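You operate a simulated robot arm through the tools that you are given. There is no shell and no other tool.

Carry out the task below with a simulated robot arm. There is one attempt and no reset: what you move stays moved.

## Task
Put things in order on the top of the timber bench. At the end: the gold brass guide bush from the top of the timber bench is on the steel plate; the orange funnel stands where the yellow blue-band brass adapter stood; the yellow blue-band brass adapter stands where the grey green-band block stood; the grey green-band block stands on top of the brown scuffing block; whatever was shut is shut again. Leave all else as you found it, and nothing knocked over.

The check looks at the end state, three seconds after you hand in, the way a careful person would. Anything else that was tipped, shoved, dropped, spilled or broken makes it a failure.

## Robot
A 7-joint arm with a two-finger parallel gripper, fixed in place. Base frame: the origin is at the foot of the arm, x ahead of it, y to its left, z up; the work surface is at about z = 0. Units: mm, rad, N and s.
With the tool pointing down near the work surface it reaches from about 240 to 620 mm from the base axis. Its first joint turns from -1.152 to 1.152 rad. Payload 2.6 kg.
The TCP is the grasp point between the finger pads, 30 mm short of the fingertips. In the tool frame z runs along the fingers and y along their closing line. The gripper opens to 94 mm. The fingers are 28 mm wide and 10 mm thick; the gripper's body (50 by 96 mm) begins 55 mm behind the TCP.
Orientation is that of the tool frame in the base frame, as [roll, pitch, yaw] about the fixed x, y, z axes, in that order (R = Rz(yaw) Ry(pitch) Rx(roll)). With the fingers straight down and closing along the base's y, the tool's x points along the base's -x, its y along +y and its z along -z.

## Interface
- The arm moves only by the tool nudge_tool. Its argument "deltas" is a list of rows, each a list of 7 numbers: the closure in counts, from 0 (fully open) to 255 (shut), then the shift along the tool's x, y, z in mm, then the turn, a rotation vector about the tool's x, y, z in rad. In form: [[fingers, x, y, z, rx, ry, rz], ...]. A call has 1 to 20 rows; each row is the pose to reach, as a shift and turn from the pose commanded when the call began, along the tool's axes at that moment. Rows are played at 5 a second. More than 50 mm and 0.15 rad between two rows, or a gripper value outside its range, and nothing of the call is played. Where a pose cannot be reached the arm comes as near as it can. A force on the tool above 40 N (or 10 N above the force at the start of the call, whichever is more), or a blocked arm, ends the call early, and 0.2 s more pass. Each finger travels about 72 mm/s and halts on what it meets, pressing with about 23 N; the grip force reading is that of the motor and also rises with nothing between the fingers. The clock runs only during rows and for 0.2 s after the last one: add rows that repeat a pose to give the fingers time. The reply holds the time, the measured pose of the TCP, the force on the tool along the base axes, the opening and the grip force, in the units named above and with some noise, with the torque about the TCP (base axes, N m) and any sound that the robot's microphone picked up, and new pictures: "views" is both (left out), scene, wrist or none.
- Cameras (640 x 400 px; columns grow to the right, rows downward): "scene" is fixed at [41, 433.4, 565.6]; the picture's right is [-0.74, -0.67, 0.00], its down [-0.38, 0.41, -0.83] and it looks along [0.56, -0.61, -0.56] (base axes); focal length 288 px, centre (320, 200). "wrist" rides on the gripper at [76, 14, -102] in the tool frame; the picture's right is [-0.18, 0.98, 0.00], its down [-0.75, -0.14, -0.64] and it looks along [-0.63, -0.12, 0.77] (tool axes); focal length 243 px, centre (320, 200). There is no depth. A picture from a camera that has moved, and an enlarged one, comes with that camera's place and axes in the base frame and with its lens.
- inspect(camera, box): a new picture of the part [left, top, right, bottom] of that camera's present view, enlarged. It takes no simulated time.
- close_job(): hands the job in; it is judged then, once.

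Places have to be worked out from the pictures, the camera data and where the tool is seen. Open the gripper and draw the arm clear of the work before you hand the job in, unless the task says otherwise.

The tools are called after "Call:" as a command line: name --pt "numbers of a row" for each row, then --argument value for the rest, lists and objects as JSON in quotes. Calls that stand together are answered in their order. nudge_tool: Moves the arm, as the interface text tells. Its arguments: {"type":"object","properties":{"deltas":{"type":"array","items":{"type":"array","items":{"type":"number"}}},"views":{"type":"string","enum":["both","scene","wrist","none"]}},"required":["deltas"]} The other tools are called the same way: inspect (camera, box) takes an enlarged picture of a part of a camera's view; close_job () hands the job in.

At the start:

```text
time_s: 0.0
position: [427.9, -17.8, 327.2]
ee_rot: [-3.141, -0.001, 3.141]
ft_force: [0.3, -0.1, -0.5]
ft_torque: [0.05, 0.01, 0.02]
width: 94.4
finger_force: 0.1
```

scene: 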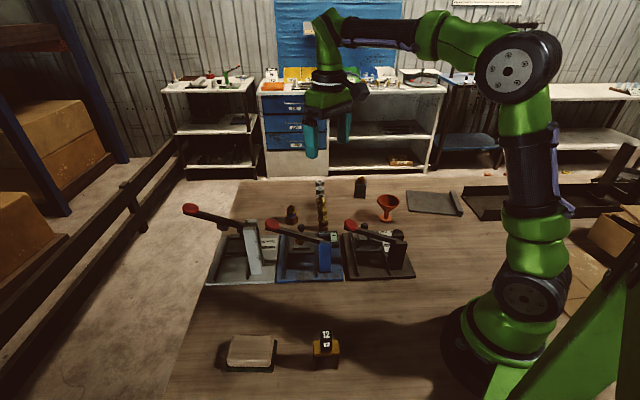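
wrist: 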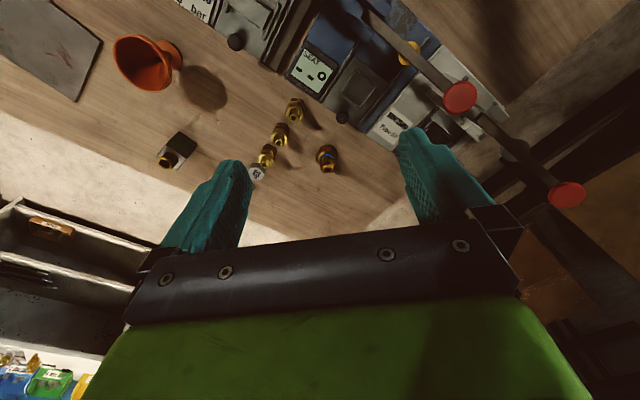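

I'll start by enlarging the scene views to identify the objects.

Call:
inspect --camera "scene" --box '[180, 170, 420, 290]'

Call:
inspect --camera "scene" --box '[200, 310, 380, 390]'

Call:
inspect --camera "wrist" --box '[100, 0, 420, 200]'

Call:
inspect --camera "scene" --box '[380, 160, 640, 290]'

```text
2.67 times, centred on (300, 230) of scene
camera zoom: at [41.0, 433.4, 565.6], right [-0.74, -0.67, 0.0], down [-0.38, 0.41, -0.83], along [0.56, -0.61, -0.56], focal length 768 px, centre (373, 120)
```

zoom: 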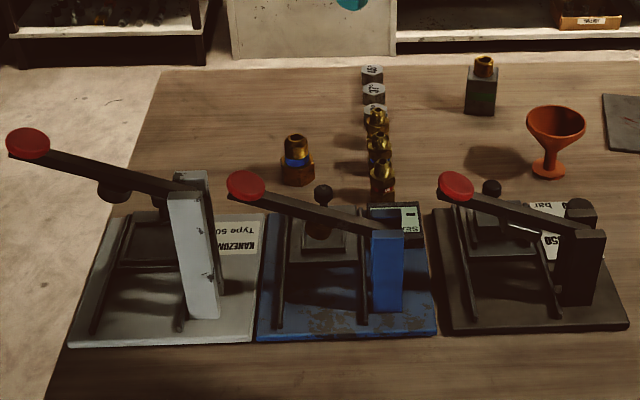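

```text
3.56 times, centred on (290, 350) of scene
camera zoom: at [41.0, 433.4, 565.6], right [-0.74, -0.67, 0.0], down [-0.38, 0.41, -0.83], along [0.56, -0.61, -0.56], focal length 1024 px, centre (427, -333)
```

zoom: 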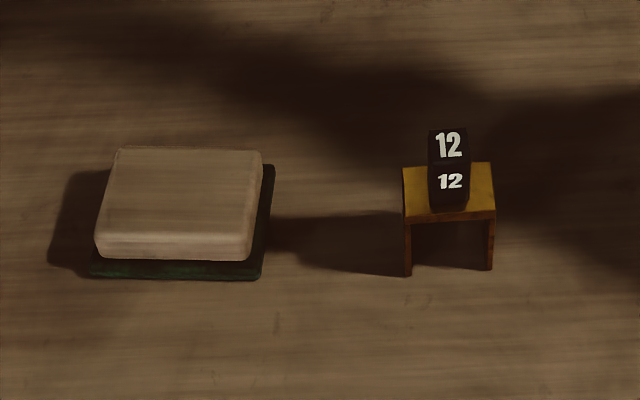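

```text
2.00 times, centred on (260, 100) of wrist
camera zoom: at [351.8, -3.6, 429.7], right [0.18, 0.98, 0.0], down [0.75, -0.14, 0.64], along [0.63, -0.12, -0.77], focal length 485 px, centre (440, 400)
```

zoom: 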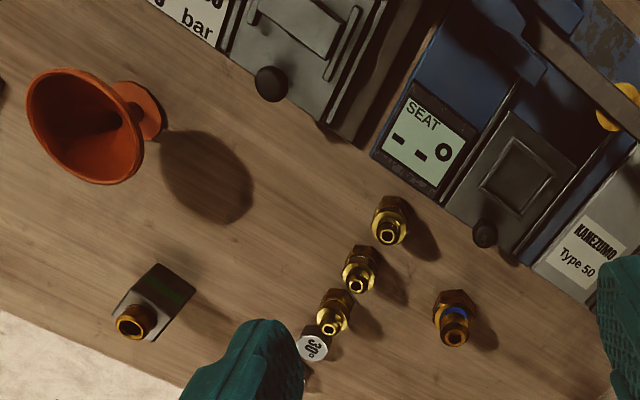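

```text
2.46 times, centred on (510, 225) of scene
camera zoom: at [41.0, 433.4, 565.6], right [-0.74, -0.67, 0.0], down [-0.38, 0.41, -0.83], along [0.56, -0.61, -0.56], focal length 709 px, centre (-148, 138)
```

zoom: 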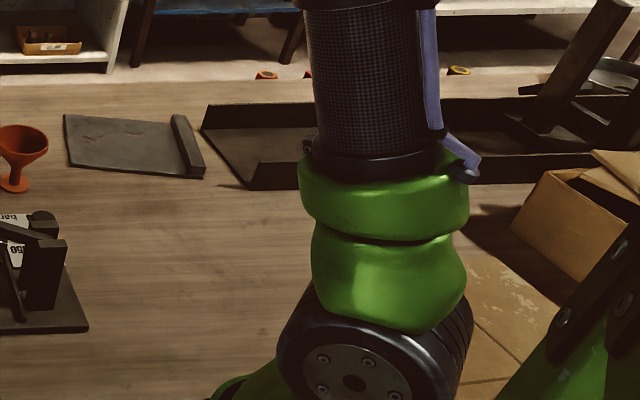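

I'm zooming tighter on the row of small brass items and the presses to find the guide bush and anything shut.

Call:
inspect --camera "scene" --box '[275, 175, 375, 255]'

Call:
inspect --camera "scene" --box '[180, 195, 280, 290]'

Call:
inspect --camera "scene" --box '[260, 215, 350, 290]'

Call:
inspect --camera "scene" --box '[335, 210, 425, 285]'

Call:
inspect --camera "wrist" --box '[300, 0, 520, 150]'

Call:
inspect --camera "wrist" --box '[230, 80, 350, 190]'

```text
5.00 times, centred on (325, 215) of scene
camera zoom: at [41.0, 433.4, 565.6], right [-0.74, -0.67, 0.0], down [-0.38, 0.41, -0.83], along [0.56, -0.61, -0.56], focal length 1440 px, centre (295, 125)
```

zoom: 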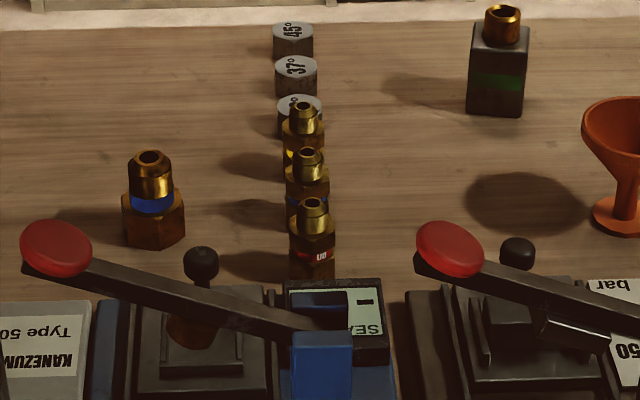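

```text
4.21 times, centred on (230, 242) of scene
camera zoom: at [41.0, 433.4, 565.6], right [-0.74, -0.67, 0.0], down [-0.38, 0.41, -0.83], along [0.56, -0.61, -0.56], focal length 1212 px, centre (699, 21)
```

zoom: 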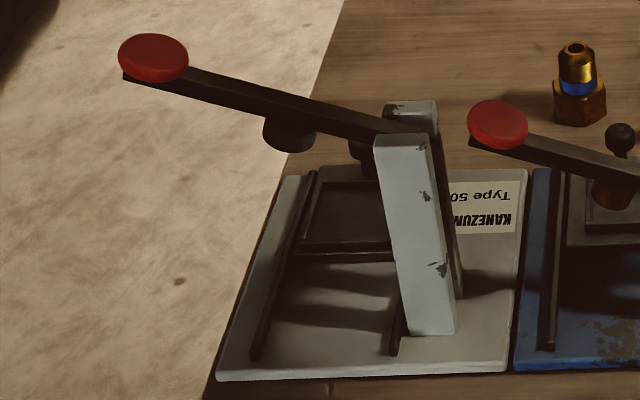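

```text
5.33 times, centred on (305, 252) of scene
camera zoom: at [41.0, 433.4, 565.6], right [-0.74, -0.67, 0.0], down [-0.38, 0.41, -0.83], along [0.56, -0.61, -0.56], focal length 1536 px, centre (400, -80)
```

zoom: 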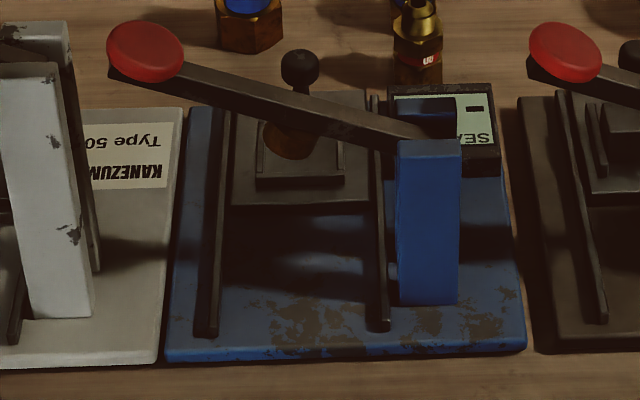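

```text
5.33 times, centred on (380, 248) of scene
camera zoom: at [41.0, 433.4, 565.6], right [-0.74, -0.67, 0.0], down [-0.38, 0.41, -0.83], along [0.56, -0.61, -0.56], focal length 1536 px, centre (0, -53)
```

zoom: 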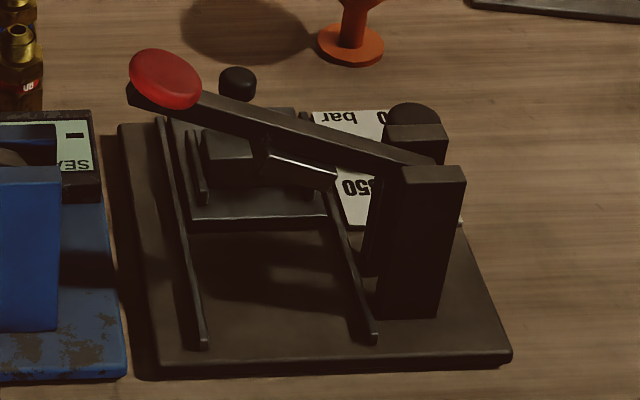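

```text
2.67 times, centred on (410, 75) of wrist
camera zoom: at [351.8, -3.6, 429.7], right [0.18, 0.98, 0.0], down [0.75, -0.14, 0.64], along [0.63, -0.12, -0.77], focal length 647 px, centre (80, 533)
```

zoom: 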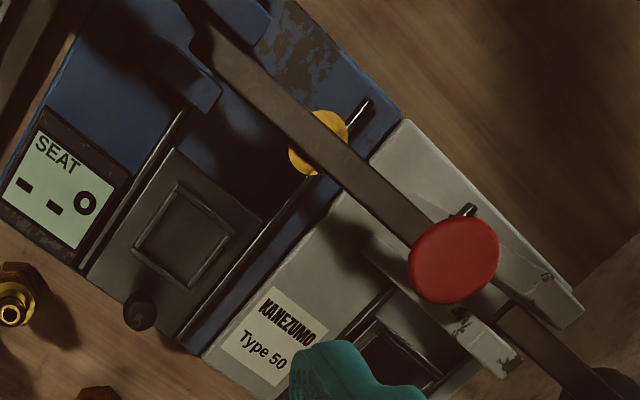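

```text
3.64 times, centred on (290, 135) of wrist
camera zoom: at [351.8, -3.6, 429.7], right [0.18, 0.98, 0.0], down [0.75, -0.14, 0.64], along [0.63, -0.12, -0.77], focal length 882 px, centre (429, 436)
```

zoom: 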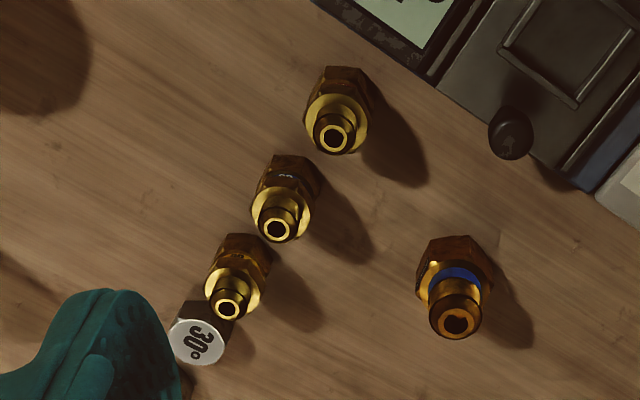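

The numbered gauges, brass fittings, presses and knobbed sliders are visible, but the bush isn't clear yet. I'll move the wrist camera at height to look at the presses and the row.

Call:
nudge_tool --pt "0 40 0 0 0 0 0" --pt "0 80 20 0 0 0 0" --pt "0 110 50 0 0 0 0" --pt "0 130 80 0 0 0 0" --pt "0 130 80 0 0 0 0"

```text
time_s: 1.2
position: [297.7, 62.7, 326.3]
ee_rot: [-3.141, 0.0, 3.141]
ft_force: [-0.2, -0.4, -0.2]
ft_torque: [-0.02, -0.01, -0.01]
width: 94.0
finger_force: 0.0
camera wrist: at [221.5, 76.7, 429.1], right [0.18, 0.98, 0.0], down [0.75, -0.14, 0.64], along [0.63, -0.12, -0.77], focal length 243 px, centre (320, 200)
```

scene: 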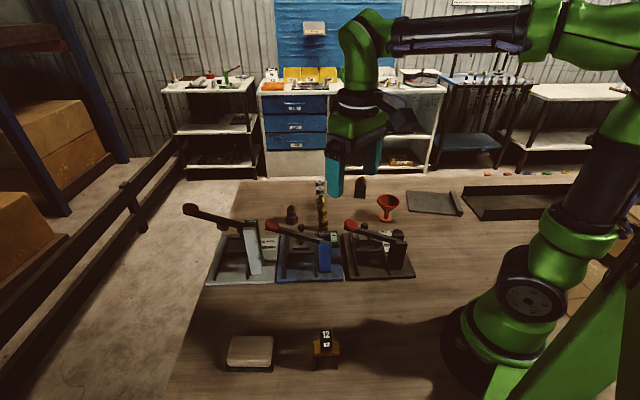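
wrist: 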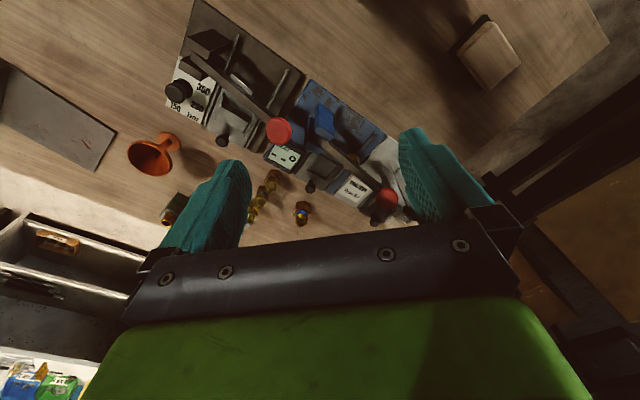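

Call:
inspect --camera "wrist" --box '[150, 0, 310, 120]'

Call:
inspect --camera "wrist" --box '[260, 70, 420, 230]'

Call:
inspect --camera "scene" --box '[250, 60, 450, 180]'

```text
3.33 times, centred on (230, 60) of wrist
camera zoom: at [221.5, 76.7, 429.1], right [0.18, 0.98, 0.0], down [0.75, -0.14, 0.64], along [0.63, -0.12, -0.77], focal length 809 px, centre (620, 667)
```

zoom: 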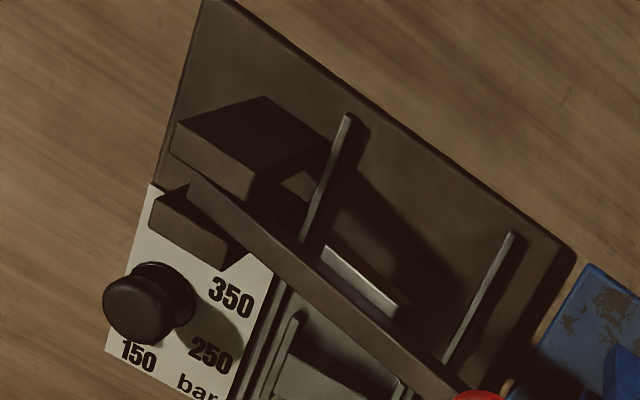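

```text
2.50 times, centred on (340, 150) of wrist
camera zoom: at [221.5, 76.7, 429.1], right [0.18, 0.98, 0.0], down [0.75, -0.14, 0.64], along [0.63, -0.12, -0.77], focal length 606 px, centre (270, 325)
```

zoom: 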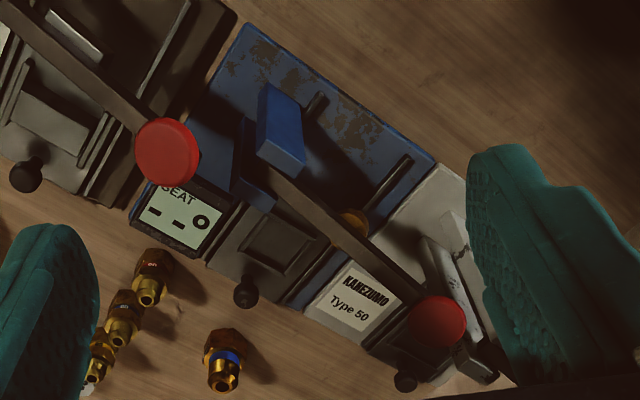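

```text
3.20 times, centred on (350, 120) of scene
camera zoom: at [40.9, 433.4, 565.6], right [-0.74, -0.67, 0.0], down [-0.38, 0.41, -0.83], along [0.56, -0.61, -0.56], focal length 922 px, centre (224, 456)
```

zoom: 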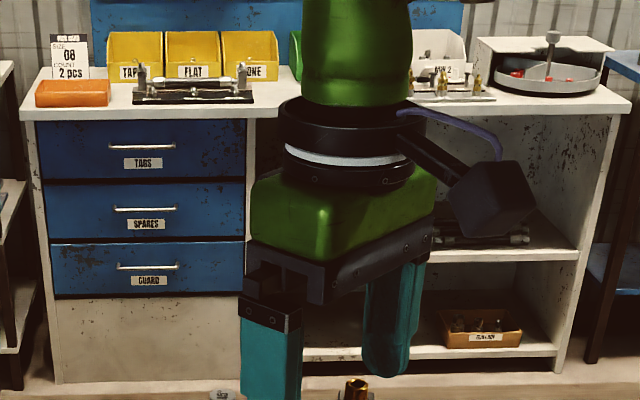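

The cylinders under the press levers look like plungers. The grey block carries a brass tube on its top that could be the guide bush, so I'll get a closer look from above it.

Call:
nudge_tool --pt "0 -30 -40 0 0 0 0" --pt "0 -55 -80 0 0 0 0" --pt "0 -80 -120 0 0 0 0" --pt "0 -105 -160 0 0 0 0" --pt "0 -130 -200 0 0 0 0" --pt "0 -150 -240 0 0 0 0" --pt "0 -155 -275 30 0 0 0" --pt "0 -155 -275 75 0 0 0" --pt "0 -155 -275 120 0 0 0" --pt "0 -155 -275 120 0 0 0"

Call:
inspect --camera "wrist" --box '[180, 0, 420, 180]'

```text
time_s: 3.4
position: [454.7, -214.8, 207.1]
ee_rot: [3.141, 0.002, -3.141]
ft_force: [0.4, 0.3, 0.3]
ft_torque: [0.02, 0.04, -0.02]
width: 94.0
finger_force: 0.0
camera wrist: at [377.9, -201.4, 309.9], right [0.18, 0.98, 0.0], down [0.75, -0.14, 0.64], along [0.63, -0.12, -0.77], focal length 243 px, centre (320, 200)
```

scene: 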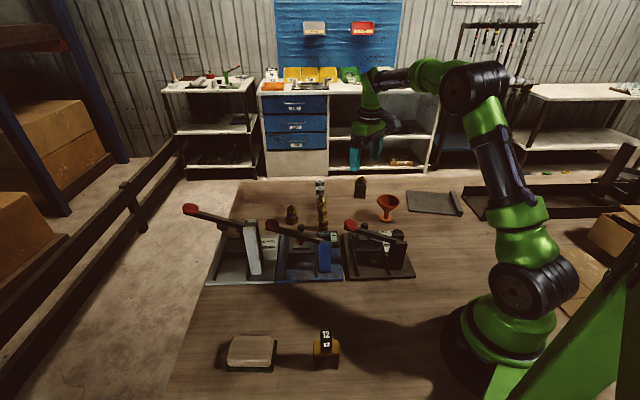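
wrist: 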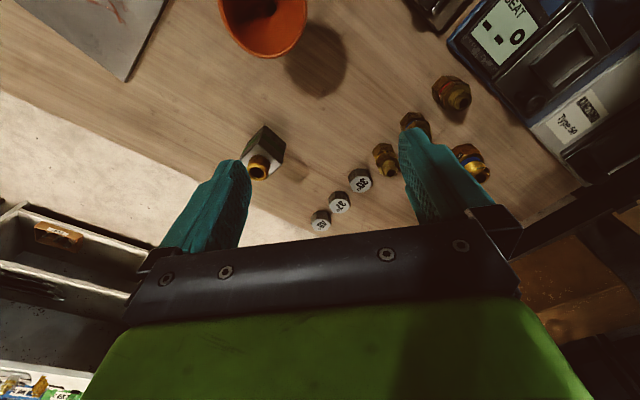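

```text
2.22 times, centred on (300, 90) of wrist
camera zoom: at [377.9, -201.4, 309.9], right [0.18, 0.98, 0.0], down [0.75, -0.14, 0.64], along [0.63, -0.12, -0.77], focal length 539 px, centre (364, 444)
```

zoom: 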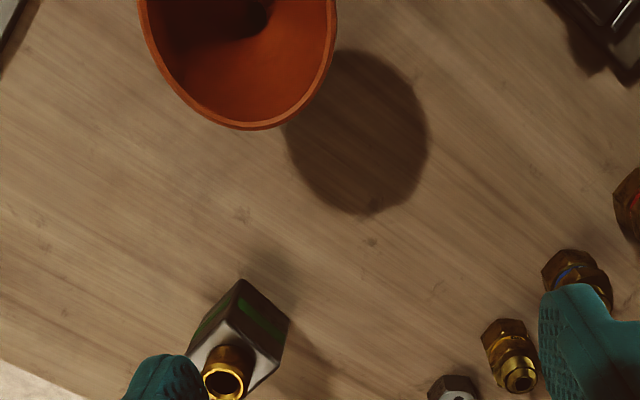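

Using the corrected zoom centres, I place the grey block at about (513, -295). I'll bring the camera closer to see whether the brass tube on it is a separate part.

Call:
nudge_tool --pt "0 -20 -40 0 0 0 0" --pt "0 -40 -76 20 0 0 0" --pt "0 -43 -76 55 0 0 0" --pt "0 -43 -76 55 0 0 0"

Call:
inspect --camera "wrist" --box '[230, 60, 410, 200]'

```text
time_s: 4.4
position: [494.8, -292.1, 147.8]
ee_rot: [3.141, -0.001, 3.141]
ft_force: [0.2, 0.5, 0.1]
ft_torque: [0.0, -0.01, -0.01]
width: 94.0
finger_force: 0.0
camera wrist: at [418.7, -278.8, 250.8], right [0.18, 0.98, 0.0], down [0.75, -0.14, 0.64], along [0.63, -0.12, -0.77], focal length 243 px, centre (320, 200)
```

scene: 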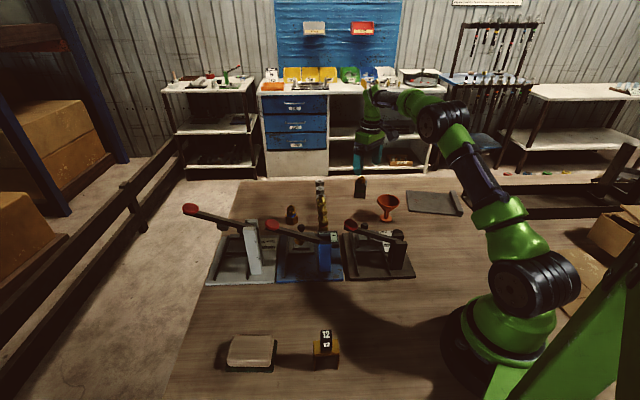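
wrist: 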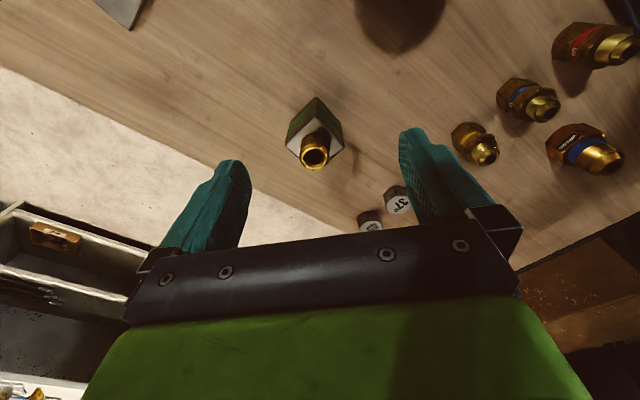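

```text
2.86 times, centred on (320, 130) of wrist
camera zoom: at [418.7, -278.8, 250.8], right [0.18, 0.98, 0.0], down [0.75, -0.14, 0.64], along [0.63, -0.12, -0.77], focal length 693 px, centre (320, 400)
```

zoom: 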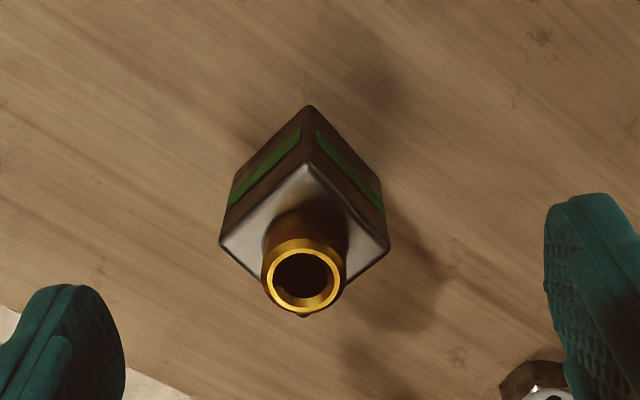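

Call:
inspect --camera "wrist" --box '[440, 0, 640, 190]'

Call:
inspect --camera "wrist" --box '[280, 85, 370, 180]'

Call:
inspect --camera "scene" --box '[340, 165, 380, 205]'

Call:
inspect --camera "scene" --box '[270, 195, 310, 230]'

```text
2.11 times, centred on (540, 95) of wrist
camera zoom: at [418.7, -278.8, 250.8], right [0.18, 0.98, 0.0], down [0.75, -0.14, 0.64], along [0.63, -0.12, -0.77], focal length 511 px, centre (-143, 421)
```

zoom: 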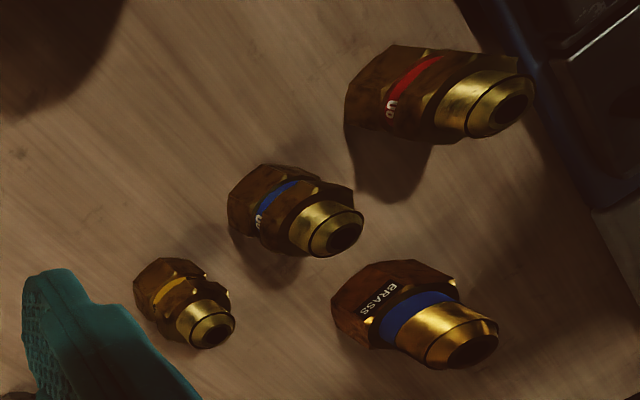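

```text
4.21 times, centred on (325, 132) of wrist
camera zoom: at [418.7, -278.8, 250.8], right [0.18, 0.98, 0.0], down [0.75, -0.14, 0.64], along [0.63, -0.12, -0.77], focal length 1022 px, centre (299, 484)
```

zoom: 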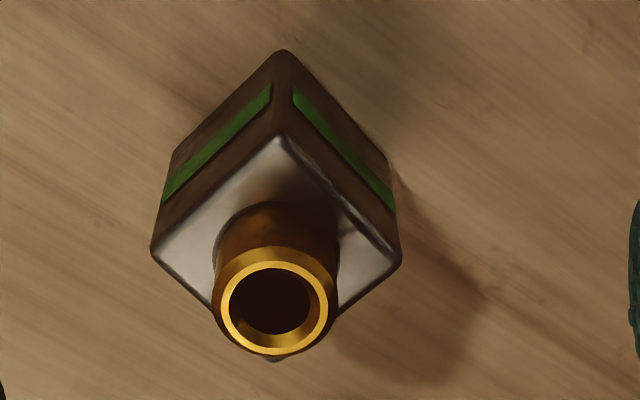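

```text
10.00 times, centred on (360, 185) of scene
camera zoom: at [41.0, 433.4, 565.6], right [-0.74, -0.67, 0.0], down [-0.38, 0.41, -0.83], along [0.56, -0.61, -0.56], focal length 2880 px, centre (-80, 350)
```

zoom: 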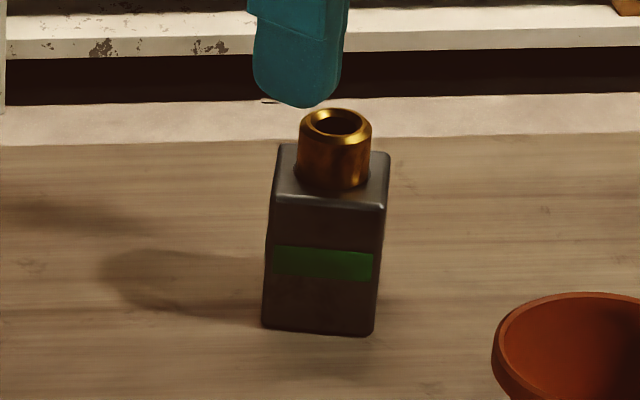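

```text
11.43 times, centred on (290, 212) of scene
camera zoom: at [41.0, 433.4, 565.6], right [-0.74, -0.67, 0.0], down [-0.38, 0.41, -0.83], along [0.56, -0.61, -0.56], focal length 3291 px, centre (663, 57)
```

zoom: 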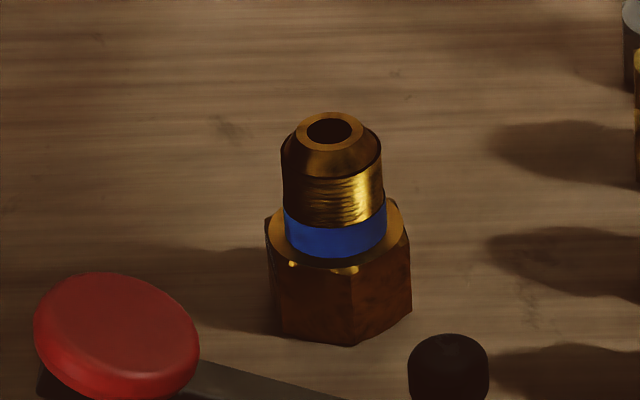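

The plain hollow brass bush stands on top of the grey block: block about 36 mm square and 54 mm tall, centre about (517, -302), yaw about 31°, bush top at z of about 73. I'll hover above it and check alignment before descending.

Call:
nudge_tool --pt "0 -12 -6 10 0 0 0" --pt "0 -21 -12 22 0 0 0" --pt "0 -21 -12 28 0 0 0" --pt "0 -21 -12 28 0 0 0"

Call:
inspect --camera "wrist" --box '[220, 90, 420, 220]'

Call:
inspect --camera "scene" --box '[330, 145, 390, 205]'

```text
time_s: 5.4
position: [517.6, -301.4, 121.4]
ee_rot: [-3.141, 0.0, 3.141]
ft_force: [-0.4, -0.6, 0.3]
ft_torque: [-0.02, 0.05, 0.04]
width: 93.8
finger_force: 0.1
camera wrist: at [440.8, -288.1, 224.7], right [0.18, 0.98, 0.0], down [0.75, -0.14, 0.64], along [0.63, -0.12, -0.77], focal length 243 px, centre (320, 200)
```

scene: 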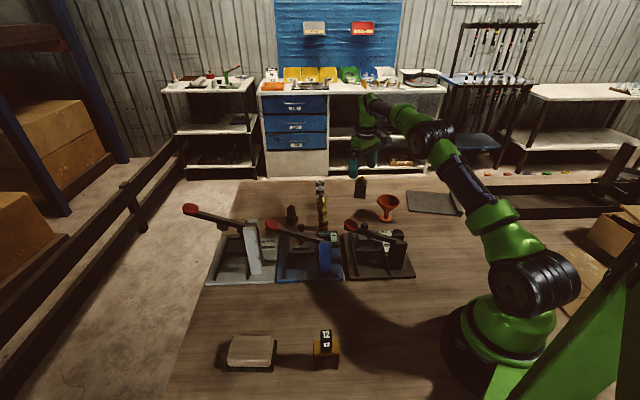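
wrist: 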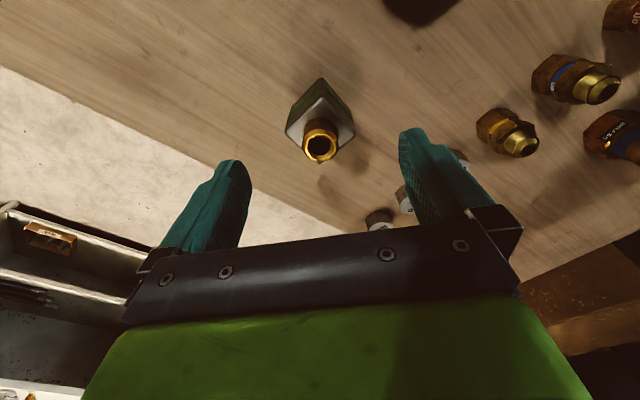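

```text
3.08 times, centred on (320, 155) of wrist
camera zoom: at [440.8, -288.1, 224.7], right [0.18, 0.98, 0.0], down [0.75, -0.14, 0.64], along [0.63, -0.12, -0.77], focal length 746 px, centre (320, 338)
```

zoom: 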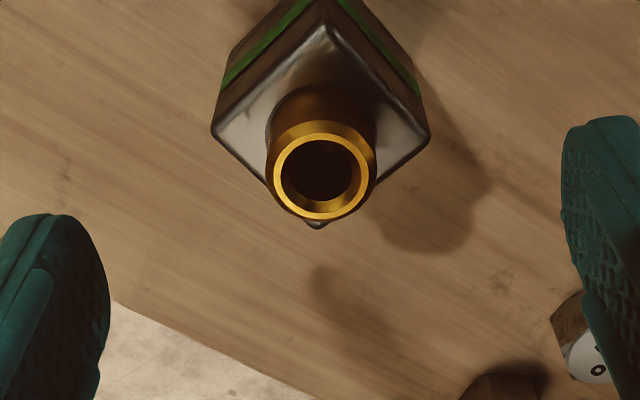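

```text
6.67 times, centred on (360, 175) of scene
camera zoom: at [41.0, 433.4, 565.6], right [-0.74, -0.67, 0.0], down [-0.38, 0.41, -0.83], along [0.56, -0.61, -0.56], focal length 1920 px, centre (53, 367)
```

zoom: 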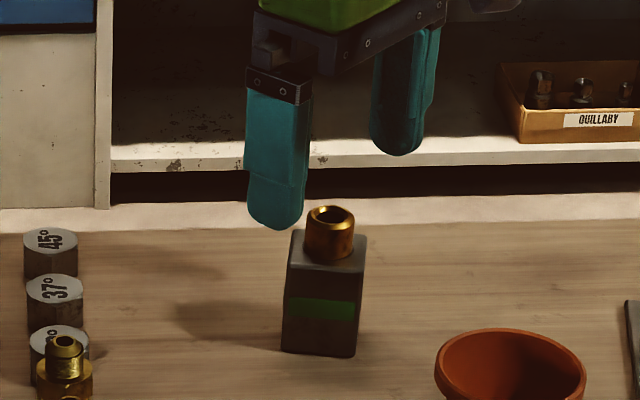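

The bush is centred under the tool within about 1 mm. I'll descend so the fingertips stop just above the block's top face, then close on the bush.

Call:
nudge_tool --pt "0 0 -1 12 0 0 0" --pt "0 0 -1 24 0 0 0" --pt "0 0 -1 32 0 0 0" --pt "0 0 -1 32 0 0 0"

Call:
inspect --camera "scene" --box '[330, 145, 390, 205]'

```text
time_s: 6.4
position: [516.2, -302.0, 89.6]
ee_rot: [3.14, 0.0, 3.141]
ft_force: [-0.3, 1.2, 0.9]
ft_torque: [-0.01, -0.04, 0.03]
width: 93.8
finger_force: 0.1
camera wrist: at [439.5, -287.7, 194.2], right [0.18, 0.98, 0.0], down [0.75, -0.14, 0.64], along [0.63, -0.12, -0.77], focal length 243 px, centre (320, 200)
```

scene: 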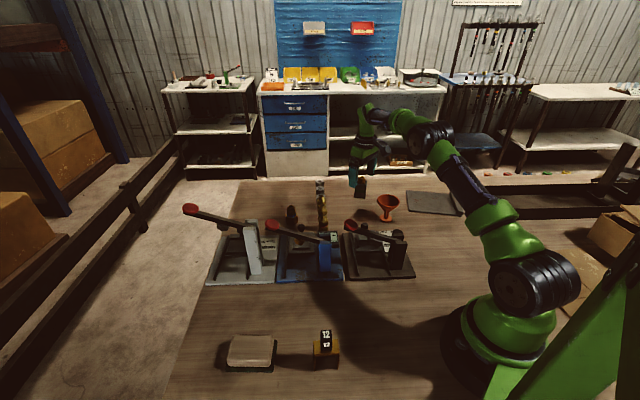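
wrist: 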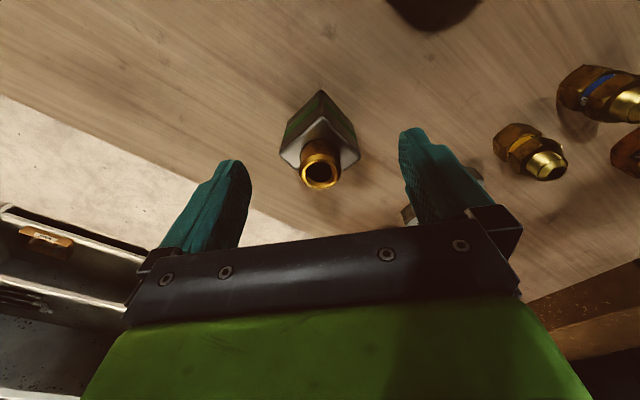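

```text
6.67 times, centred on (360, 175) of scene
camera zoom: at [41.0, 433.4, 565.6], right [-0.74, -0.67, 0.0], down [-0.38, 0.41, -0.83], along [0.56, -0.61, -0.56], focal length 1920 px, centre (53, 367)
```

zoom: 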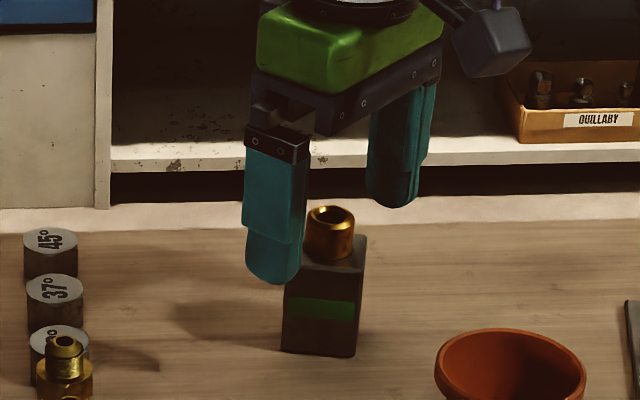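

Call:
nudge_tool --pt "100 0 0 0 0 0 0" --pt "170 0 0 0 0 0 0" --pt "255 0 0 0 0 0 0" --pt "255 0 0 0 0 0 0" --pt "255 0 0 0 0 0 0" --pt "255 0 0 -3 0 0 0" --pt "255 0 0 -8 0 0 0" --pt "255 0 0 -8 0 0 0"

Call:
inspect --camera "scene" --box '[330, 145, 390, 205]'

Call:
inspect --camera "wrist" --box '[240, 70, 400, 220]'

```text
time_s: 8.2
position: [516.2, -302.7, 99.8]
ee_rot: [-3.141, 0.001, -3.141]
ft_force: [0.2, 0.1, -5.6]
ft_torque: [0.02, -0.01, -0.03]
width: 24.4
finger_force: 23.2
camera wrist: at [440.1, -287.7, 202.9], right [0.18, 0.98, 0.0], down [0.75, -0.14, 0.64], along [0.63, -0.12, -0.77], focal length 243 px, centre (320, 200)
```

scene: 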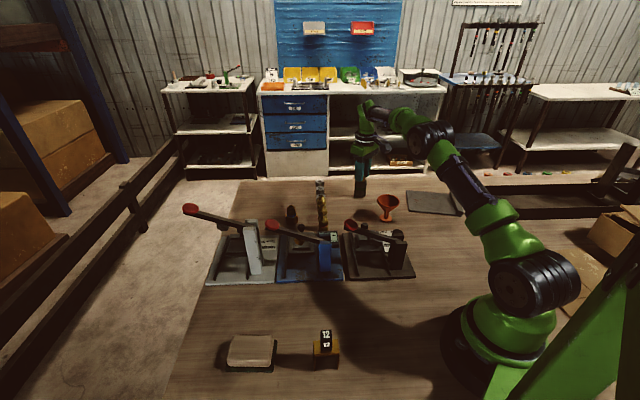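
wrist: 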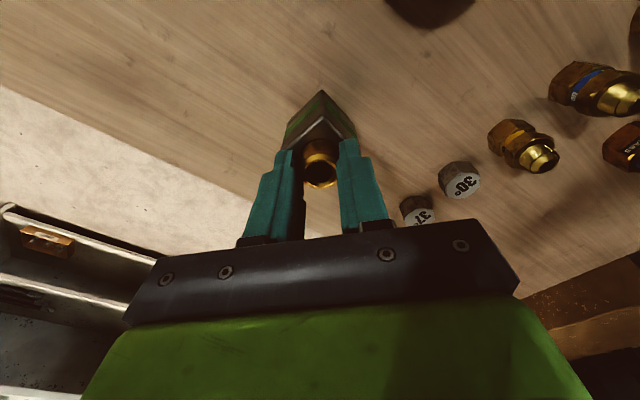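

```text
6.67 times, centred on (360, 175) of scene
camera zoom: at [41.0, 433.4, 565.7], right [-0.74, -0.67, 0.0], down [-0.38, 0.41, -0.83], along [0.56, -0.61, -0.56], focal length 1920 px, centre (53, 367)
```

zoom: 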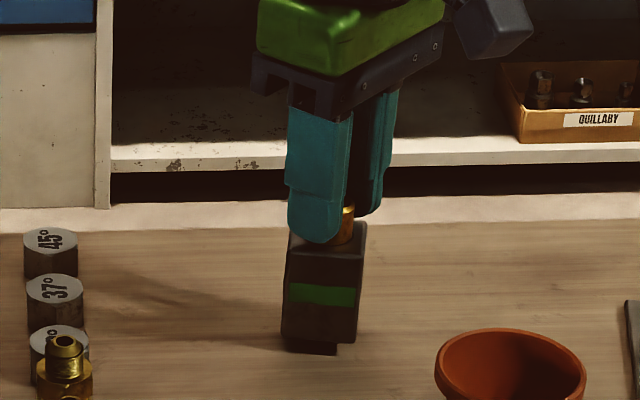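

```text
2.67 times, centred on (320, 145) of wrist
camera zoom: at [440.1, -287.7, 202.9], right [0.18, 0.98, 0.0], down [0.75, -0.14, 0.64], along [0.63, -0.12, -0.77], focal length 647 px, centre (320, 347)
```

zoom: 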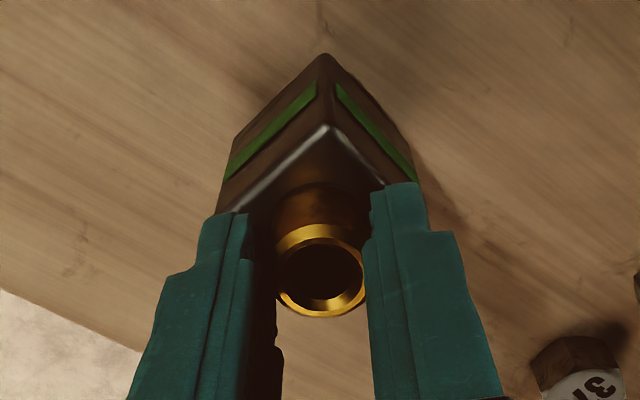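

The brass tube rose together with the block, so it is part of the block and the bush must be elsewhere. The block is held firmly by its spigot, so I'll carry it high over the presses towards the tan scuffing block and survey on the way.

Call:
nudge_tool --pt "255 0 0 -30 0 0 0" --pt "255 0 0 -60 0 0 0" --pt "255 10 10 -90 0 0 0" --pt "255 25 25 -115 0 0 0" --pt "255 40 45 -140 0 0 0" --pt "255 55 70 -160 0 0 0" --pt "255 70 98 -178 0 0 0" --pt "255 85 128 -190 0 0 0" --pt "255 95 160 -200 0 0 0" --pt "255 102 193 -200 0 0 0" --pt "255 106 227 -200 0 0 0" --pt "255 108 261 -200 0 0 0" --pt "255 110 296 -200 0 0 0" --pt "255 112 330 -200 0 0 0" --pt "255 114 364 -200 0 0 0" --pt "255 116 398 -200 0 0 0" --pt "255 120 432 -200 0 0 0" --pt "255 128 465 -200 0 0 0" --pt "255 138 497 -200 0 0 0" --pt "255 138 497 -200 0 0 0"

Call:
inspect --camera "wrist" --box '[200, 0, 460, 170]'

```text
time_s: 12.4
position: [374.3, 194.9, 296.3]
ee_rot: [3.141, 0.0, 3.141]
ft_force: [-1.1, -0.9, -5.6]
ft_torque: [0.0, 0.03, 0.01]
width: 24.6
finger_force: 23.0
camera wrist: at [298.9, 209.3, 399.4], right [0.18, 0.98, 0.0], down [0.75, -0.14, 0.64], along [0.63, -0.12, -0.77], focal length 243 px, centre (320, 200)
```

scene: 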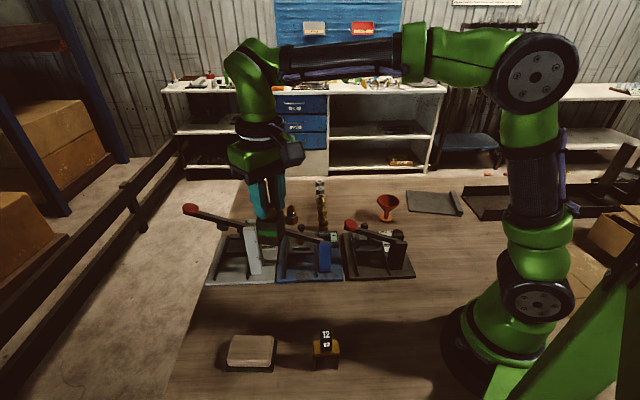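
wrist: 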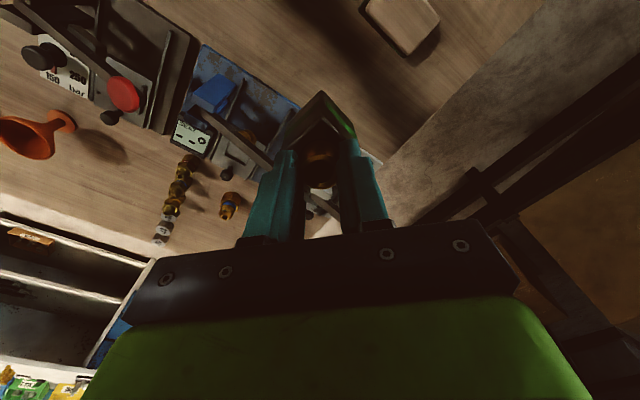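

```text
2.35 times, centred on (330, 85) of wrist
camera zoom: at [298.9, 209.3, 399.4], right [0.18, 0.98, 0.0], down [0.75, -0.14, 0.64], along [0.63, -0.12, -0.77], focal length 571 px, centre (296, 471)
```

zoom: 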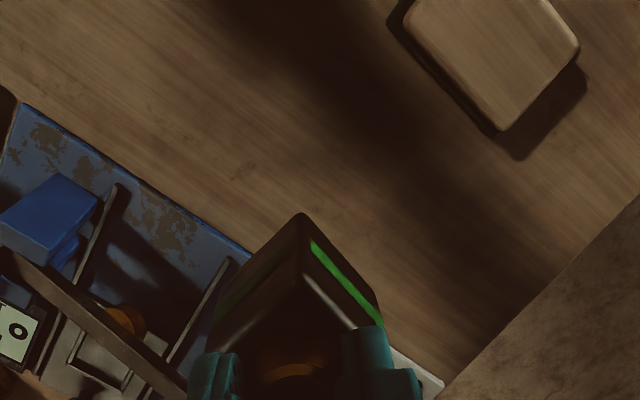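

The held block is stable, and the scuffing block centre works out to about (336, 304), top about z 30, yaw about 41°. I'll move above it, turning about 10° so the edges align.

Call:
nudge_tool --pt "255 10 30 0 0 0 -0.04" --pt "255 20 60 0 0 0 -0.08" --pt "255 30 88 0 0 0 -0.13" --pt "255 39 109 0 0 0 -0.17" --pt "255 39 109 30 0 0 -0.17" --pt "255 39 109 60 0 0 -0.17" --pt "255 39 109 60 0 0 -0.17"

Call:
inspect --camera "wrist" --box '[200, 0, 460, 170]'

Call:
inspect --camera "scene" --box '[170, 230, 350, 390]'

```text
time_s: 14.0
position: [340.4, 304.2, 239.0]
ee_rot: [-3.142, 0.001, -2.97]
ft_force: [0.0, -0.3, -6.0]
ft_torque: [-0.01, 0.02, -0.01]
width: 24.6
finger_force: 23.3
camera wrist: at [262.3, 305.0, 341.9], right [0.02, 1.0, 0.0], down [0.77, -0.01, 0.64], along [0.64, -0.01, -0.77], focal length 243 px, centre (320, 200)
```

scene: 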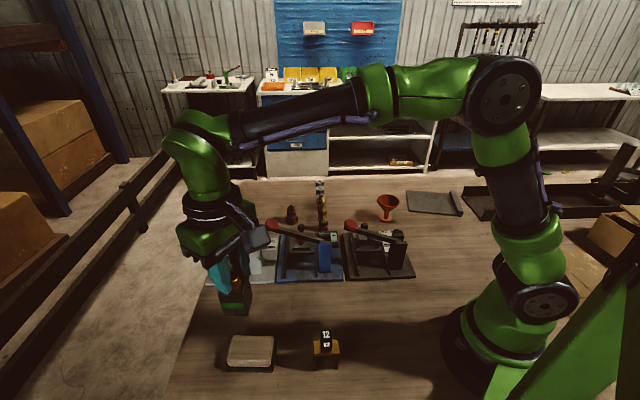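
wrist: 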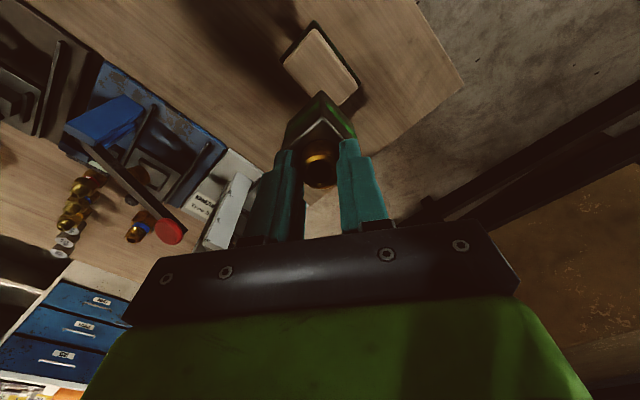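

```text
2.35 times, centred on (330, 85) of wrist
camera zoom: at [262.3, 305.0, 341.9], right [0.02, 1.0, 0.0], down [0.77, -0.01, 0.64], along [0.64, -0.01, -0.77], focal length 571 px, centre (296, 471)
```

zoom: 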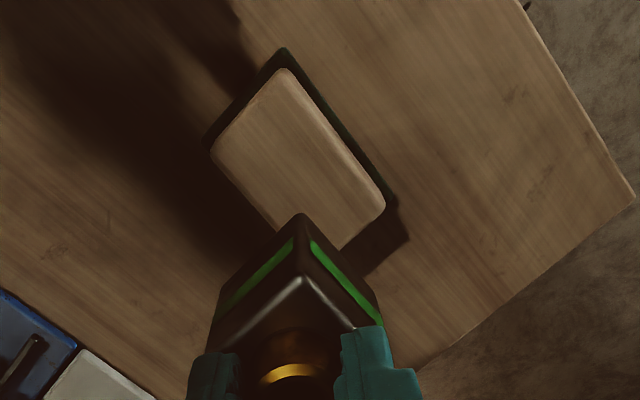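

```text
2.50 times, centred on (260, 310) of scene
camera zoom: at [41.0, 433.4, 565.6], right [-0.74, -0.67, 0.0], down [-0.38, 0.41, -0.83], along [0.56, -0.61, -0.56], focal length 720 px, centre (470, -75)
```

zoom: 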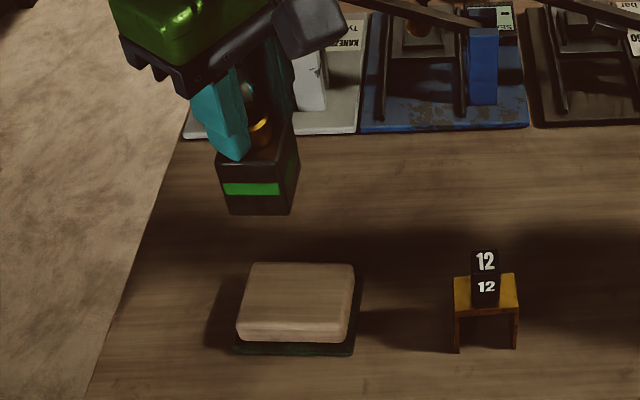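

Alignment looks right; I'll shift about 5 mm toward the block centre, (334.5, 305), and lower to just above the expected contact.

Call:
nudge_tool --pt "255 5.2 1.9 25 0 0 0" --pt "255 5.2 1.9 55 0 0 0" --pt "255 5.2 1.9 85 0 0 0" --pt "255 5.2 1.9 105 0 0 0" --pt "255 5.2 1.9 105 0 0 0"

Call:
inspect --camera "wrist" --box '[200, 0, 460, 170]'

Call:
inspect --camera "scene" --box '[190, 290, 320, 390]'

```text
time_s: 15.2
position: [337.2, 306.0, 132.1]
ee_rot: [-3.141, 0.0, -2.973]
ft_force: [0.7, -0.4, -5.4]
ft_torque: [0.0, 0.03, 0.01]
width: 24.7
finger_force: 23.1
camera wrist: at [260.2, 306.8, 235.5], right [0.02, 1.0, 0.0], down [0.77, -0.01, 0.64], along [0.64, -0.01, -0.77], focal length 243 px, centre (320, 200)
```

scene: 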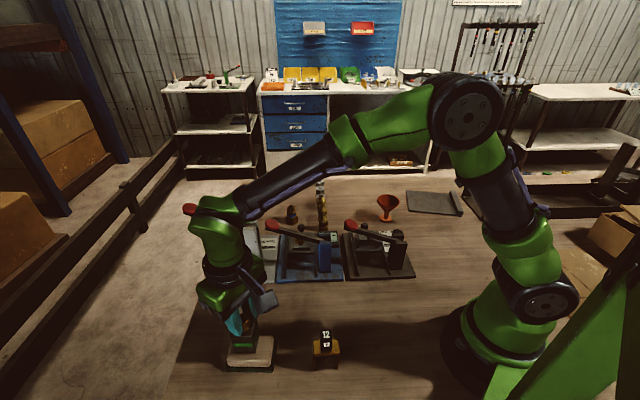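
wrist: 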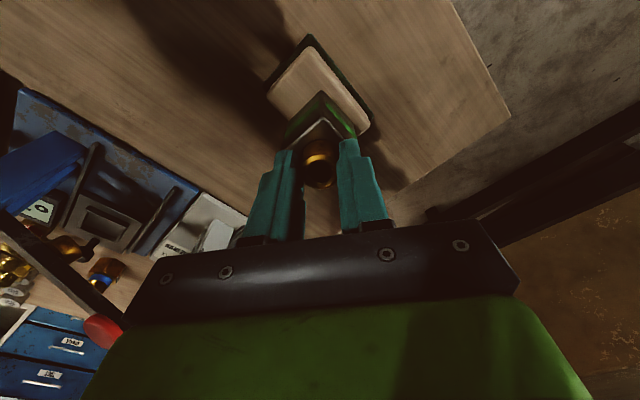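

```text
2.35 times, centred on (330, 85) of wrist
camera zoom: at [260.2, 306.8, 235.5], right [0.02, 1.0, 0.0], down [0.77, -0.01, 0.64], along [0.64, -0.01, -0.77], focal length 571 px, centre (296, 471)
```

zoom: 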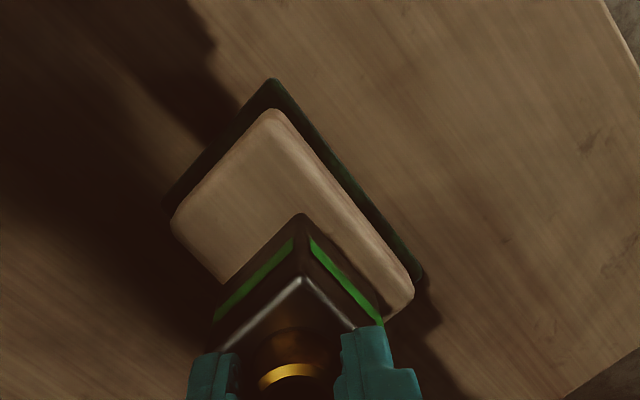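

```text
4.00 times, centred on (255, 340) of scene
camera zoom: at [41.0, 433.4, 565.6], right [-0.74, -0.67, 0.0], down [-0.38, 0.41, -0.83], along [0.56, -0.61, -0.56], focal length 1152 px, centre (580, -360)
```

zoom: 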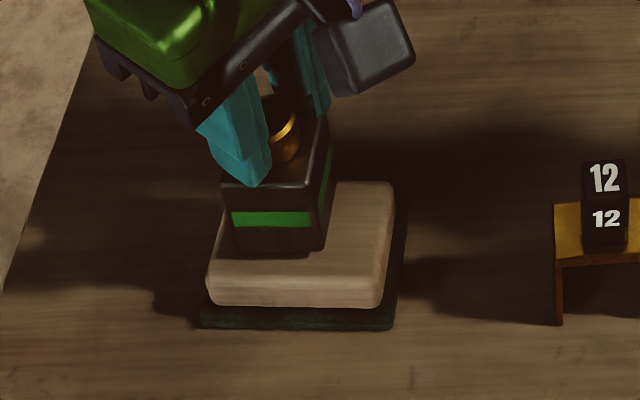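

The block hovers about 10 mm above and slightly off toward +x, so I'll nudge it (-5, -2) mm and lower a little, watching the force.

Call:
nudge_tool --pt "255 5.3 -1.1 3 0 0 0" --pt "255 5.3 -1.1 6 0 0 0" --pt "255 5.3 -1.1 8 0 0 0" --pt "255 5.3 -1.1 8 0 0 0"

Call:
inspect --camera "scene" --box '[210, 310, 300, 380]'

```text
time_s: 16.2
position: [331.7, 305.3, 125.7]
ee_rot: [-3.141, 0.0, -2.971]
ft_force: [-1.1, -1.0, -1.9]
ft_torque: [-0.1, 0.09, -0.04]
width: 24.5
finger_force: 22.8
camera wrist: at [253.8, 304.5, 228.9], right [0.02, 1.0, 0.0], down [0.77, -0.01, 0.64], along [0.64, -0.01, -0.77], focal length 243 px, centre (320, 200)
```

scene: 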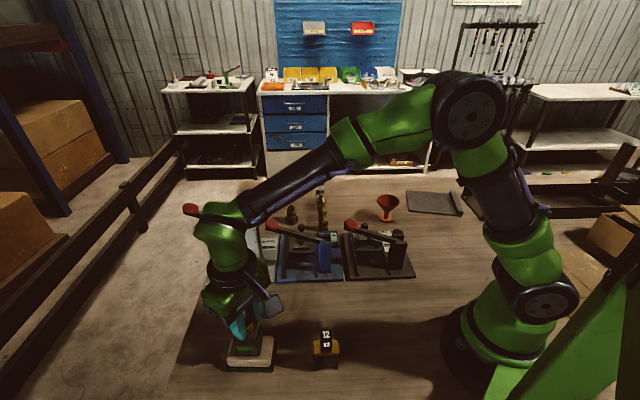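
wrist: 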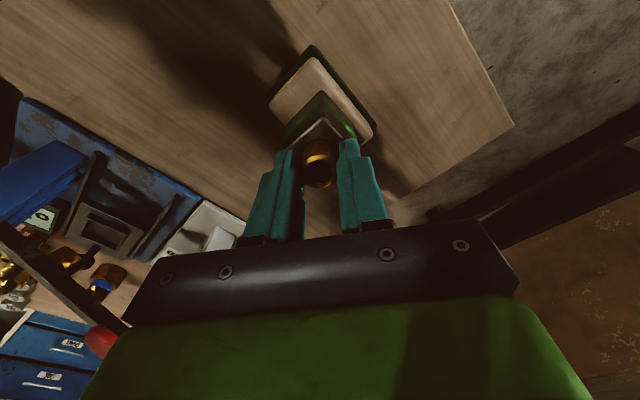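

```text
5.71 times, centred on (255, 345) of scene
camera zoom: at [41.0, 433.4, 565.6], right [-0.74, -0.67, 0.0], down [-0.38, 0.41, -0.83], along [0.56, -0.61, -0.56], focal length 1646 px, centre (691, -629)
```

zoom: 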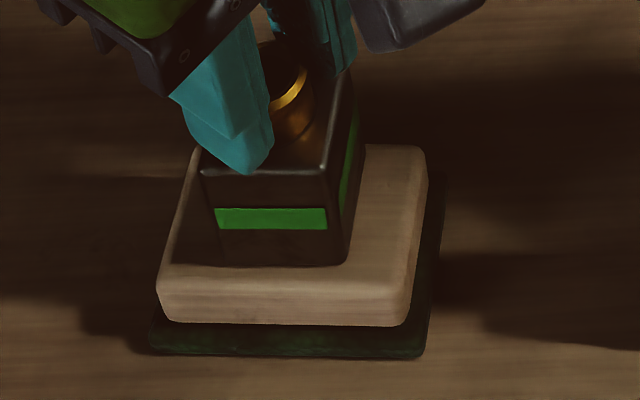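

The load fell from -5.5 to -1.9 N, so the block is touching. I'll lower another 1.5 mm and release by opening only partly.

Call:
nudge_tool --pt "255 0 0 1 0 0 0" --pt "255 0 0 1 0 0 0" --views "none"

```text
time_s: 16.8
position: [331.4, 303.7, 126.7]
ee_rot: [3.139, 0.0, -2.972]
ft_force: [1.5, 1.2, 1.7]
ft_torque: [0.09, -0.02, 0.01]
width: 24.4
finger_force: 23.2
```

Net force is now slightly upward, so the block is resting on the scuffing block. I'll open the fingers slowly and check.

Call:
nudge_tool --pt "185 0 0 0 0 0 0" --pt "175 0 0 0 0 0 0" --pt "160 0 0 0 0 0 0" --pt "130 0 0 0 0 0 0" --pt "100 0 0 0 0 0 0"

Call:
inspect --camera "scene" --box '[210, 310, 300, 380]'

```text
time_s: 18.0
position: [331.2, 303.5, 125.7]
ee_rot: [3.141, 0.0, -2.973]
ft_force: [0.7, -0.5, -0.3]
ft_torque: [-0.01, -0.02, 0.01]
width: 57.3
finger_force: 0.2
camera wrist: at [253.3, 303.9, 228.3], right [0.02, 1.0, 0.0], down [0.77, -0.01, 0.64], along [0.64, -0.01, -0.77], focal length 243 px, centre (320, 200)
```

scene: 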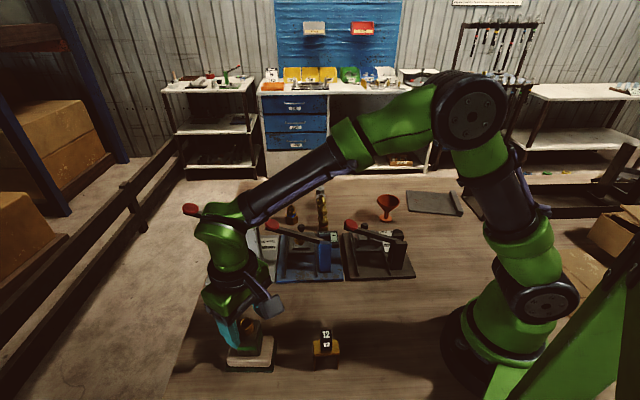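
wrist: 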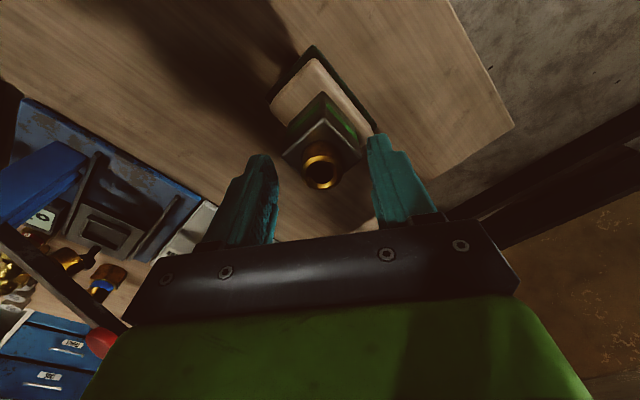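

```text
5.71 times, centred on (255, 345) of scene
camera zoom: at [41.0, 433.4, 565.6], right [-0.74, -0.67, 0.0], down [-0.38, 0.41, -0.83], along [0.56, -0.61, -0.56], focal length 1646 px, centre (691, -629)
```

zoom: 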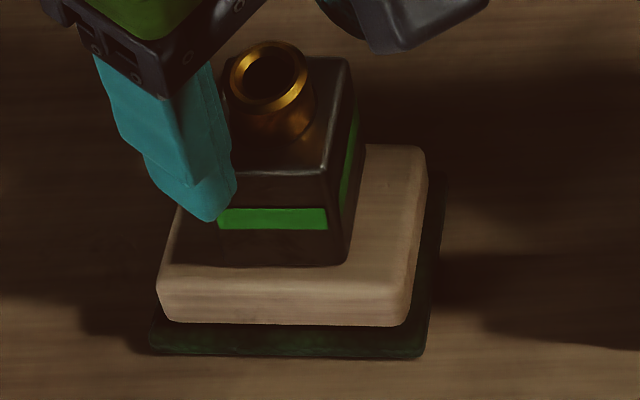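

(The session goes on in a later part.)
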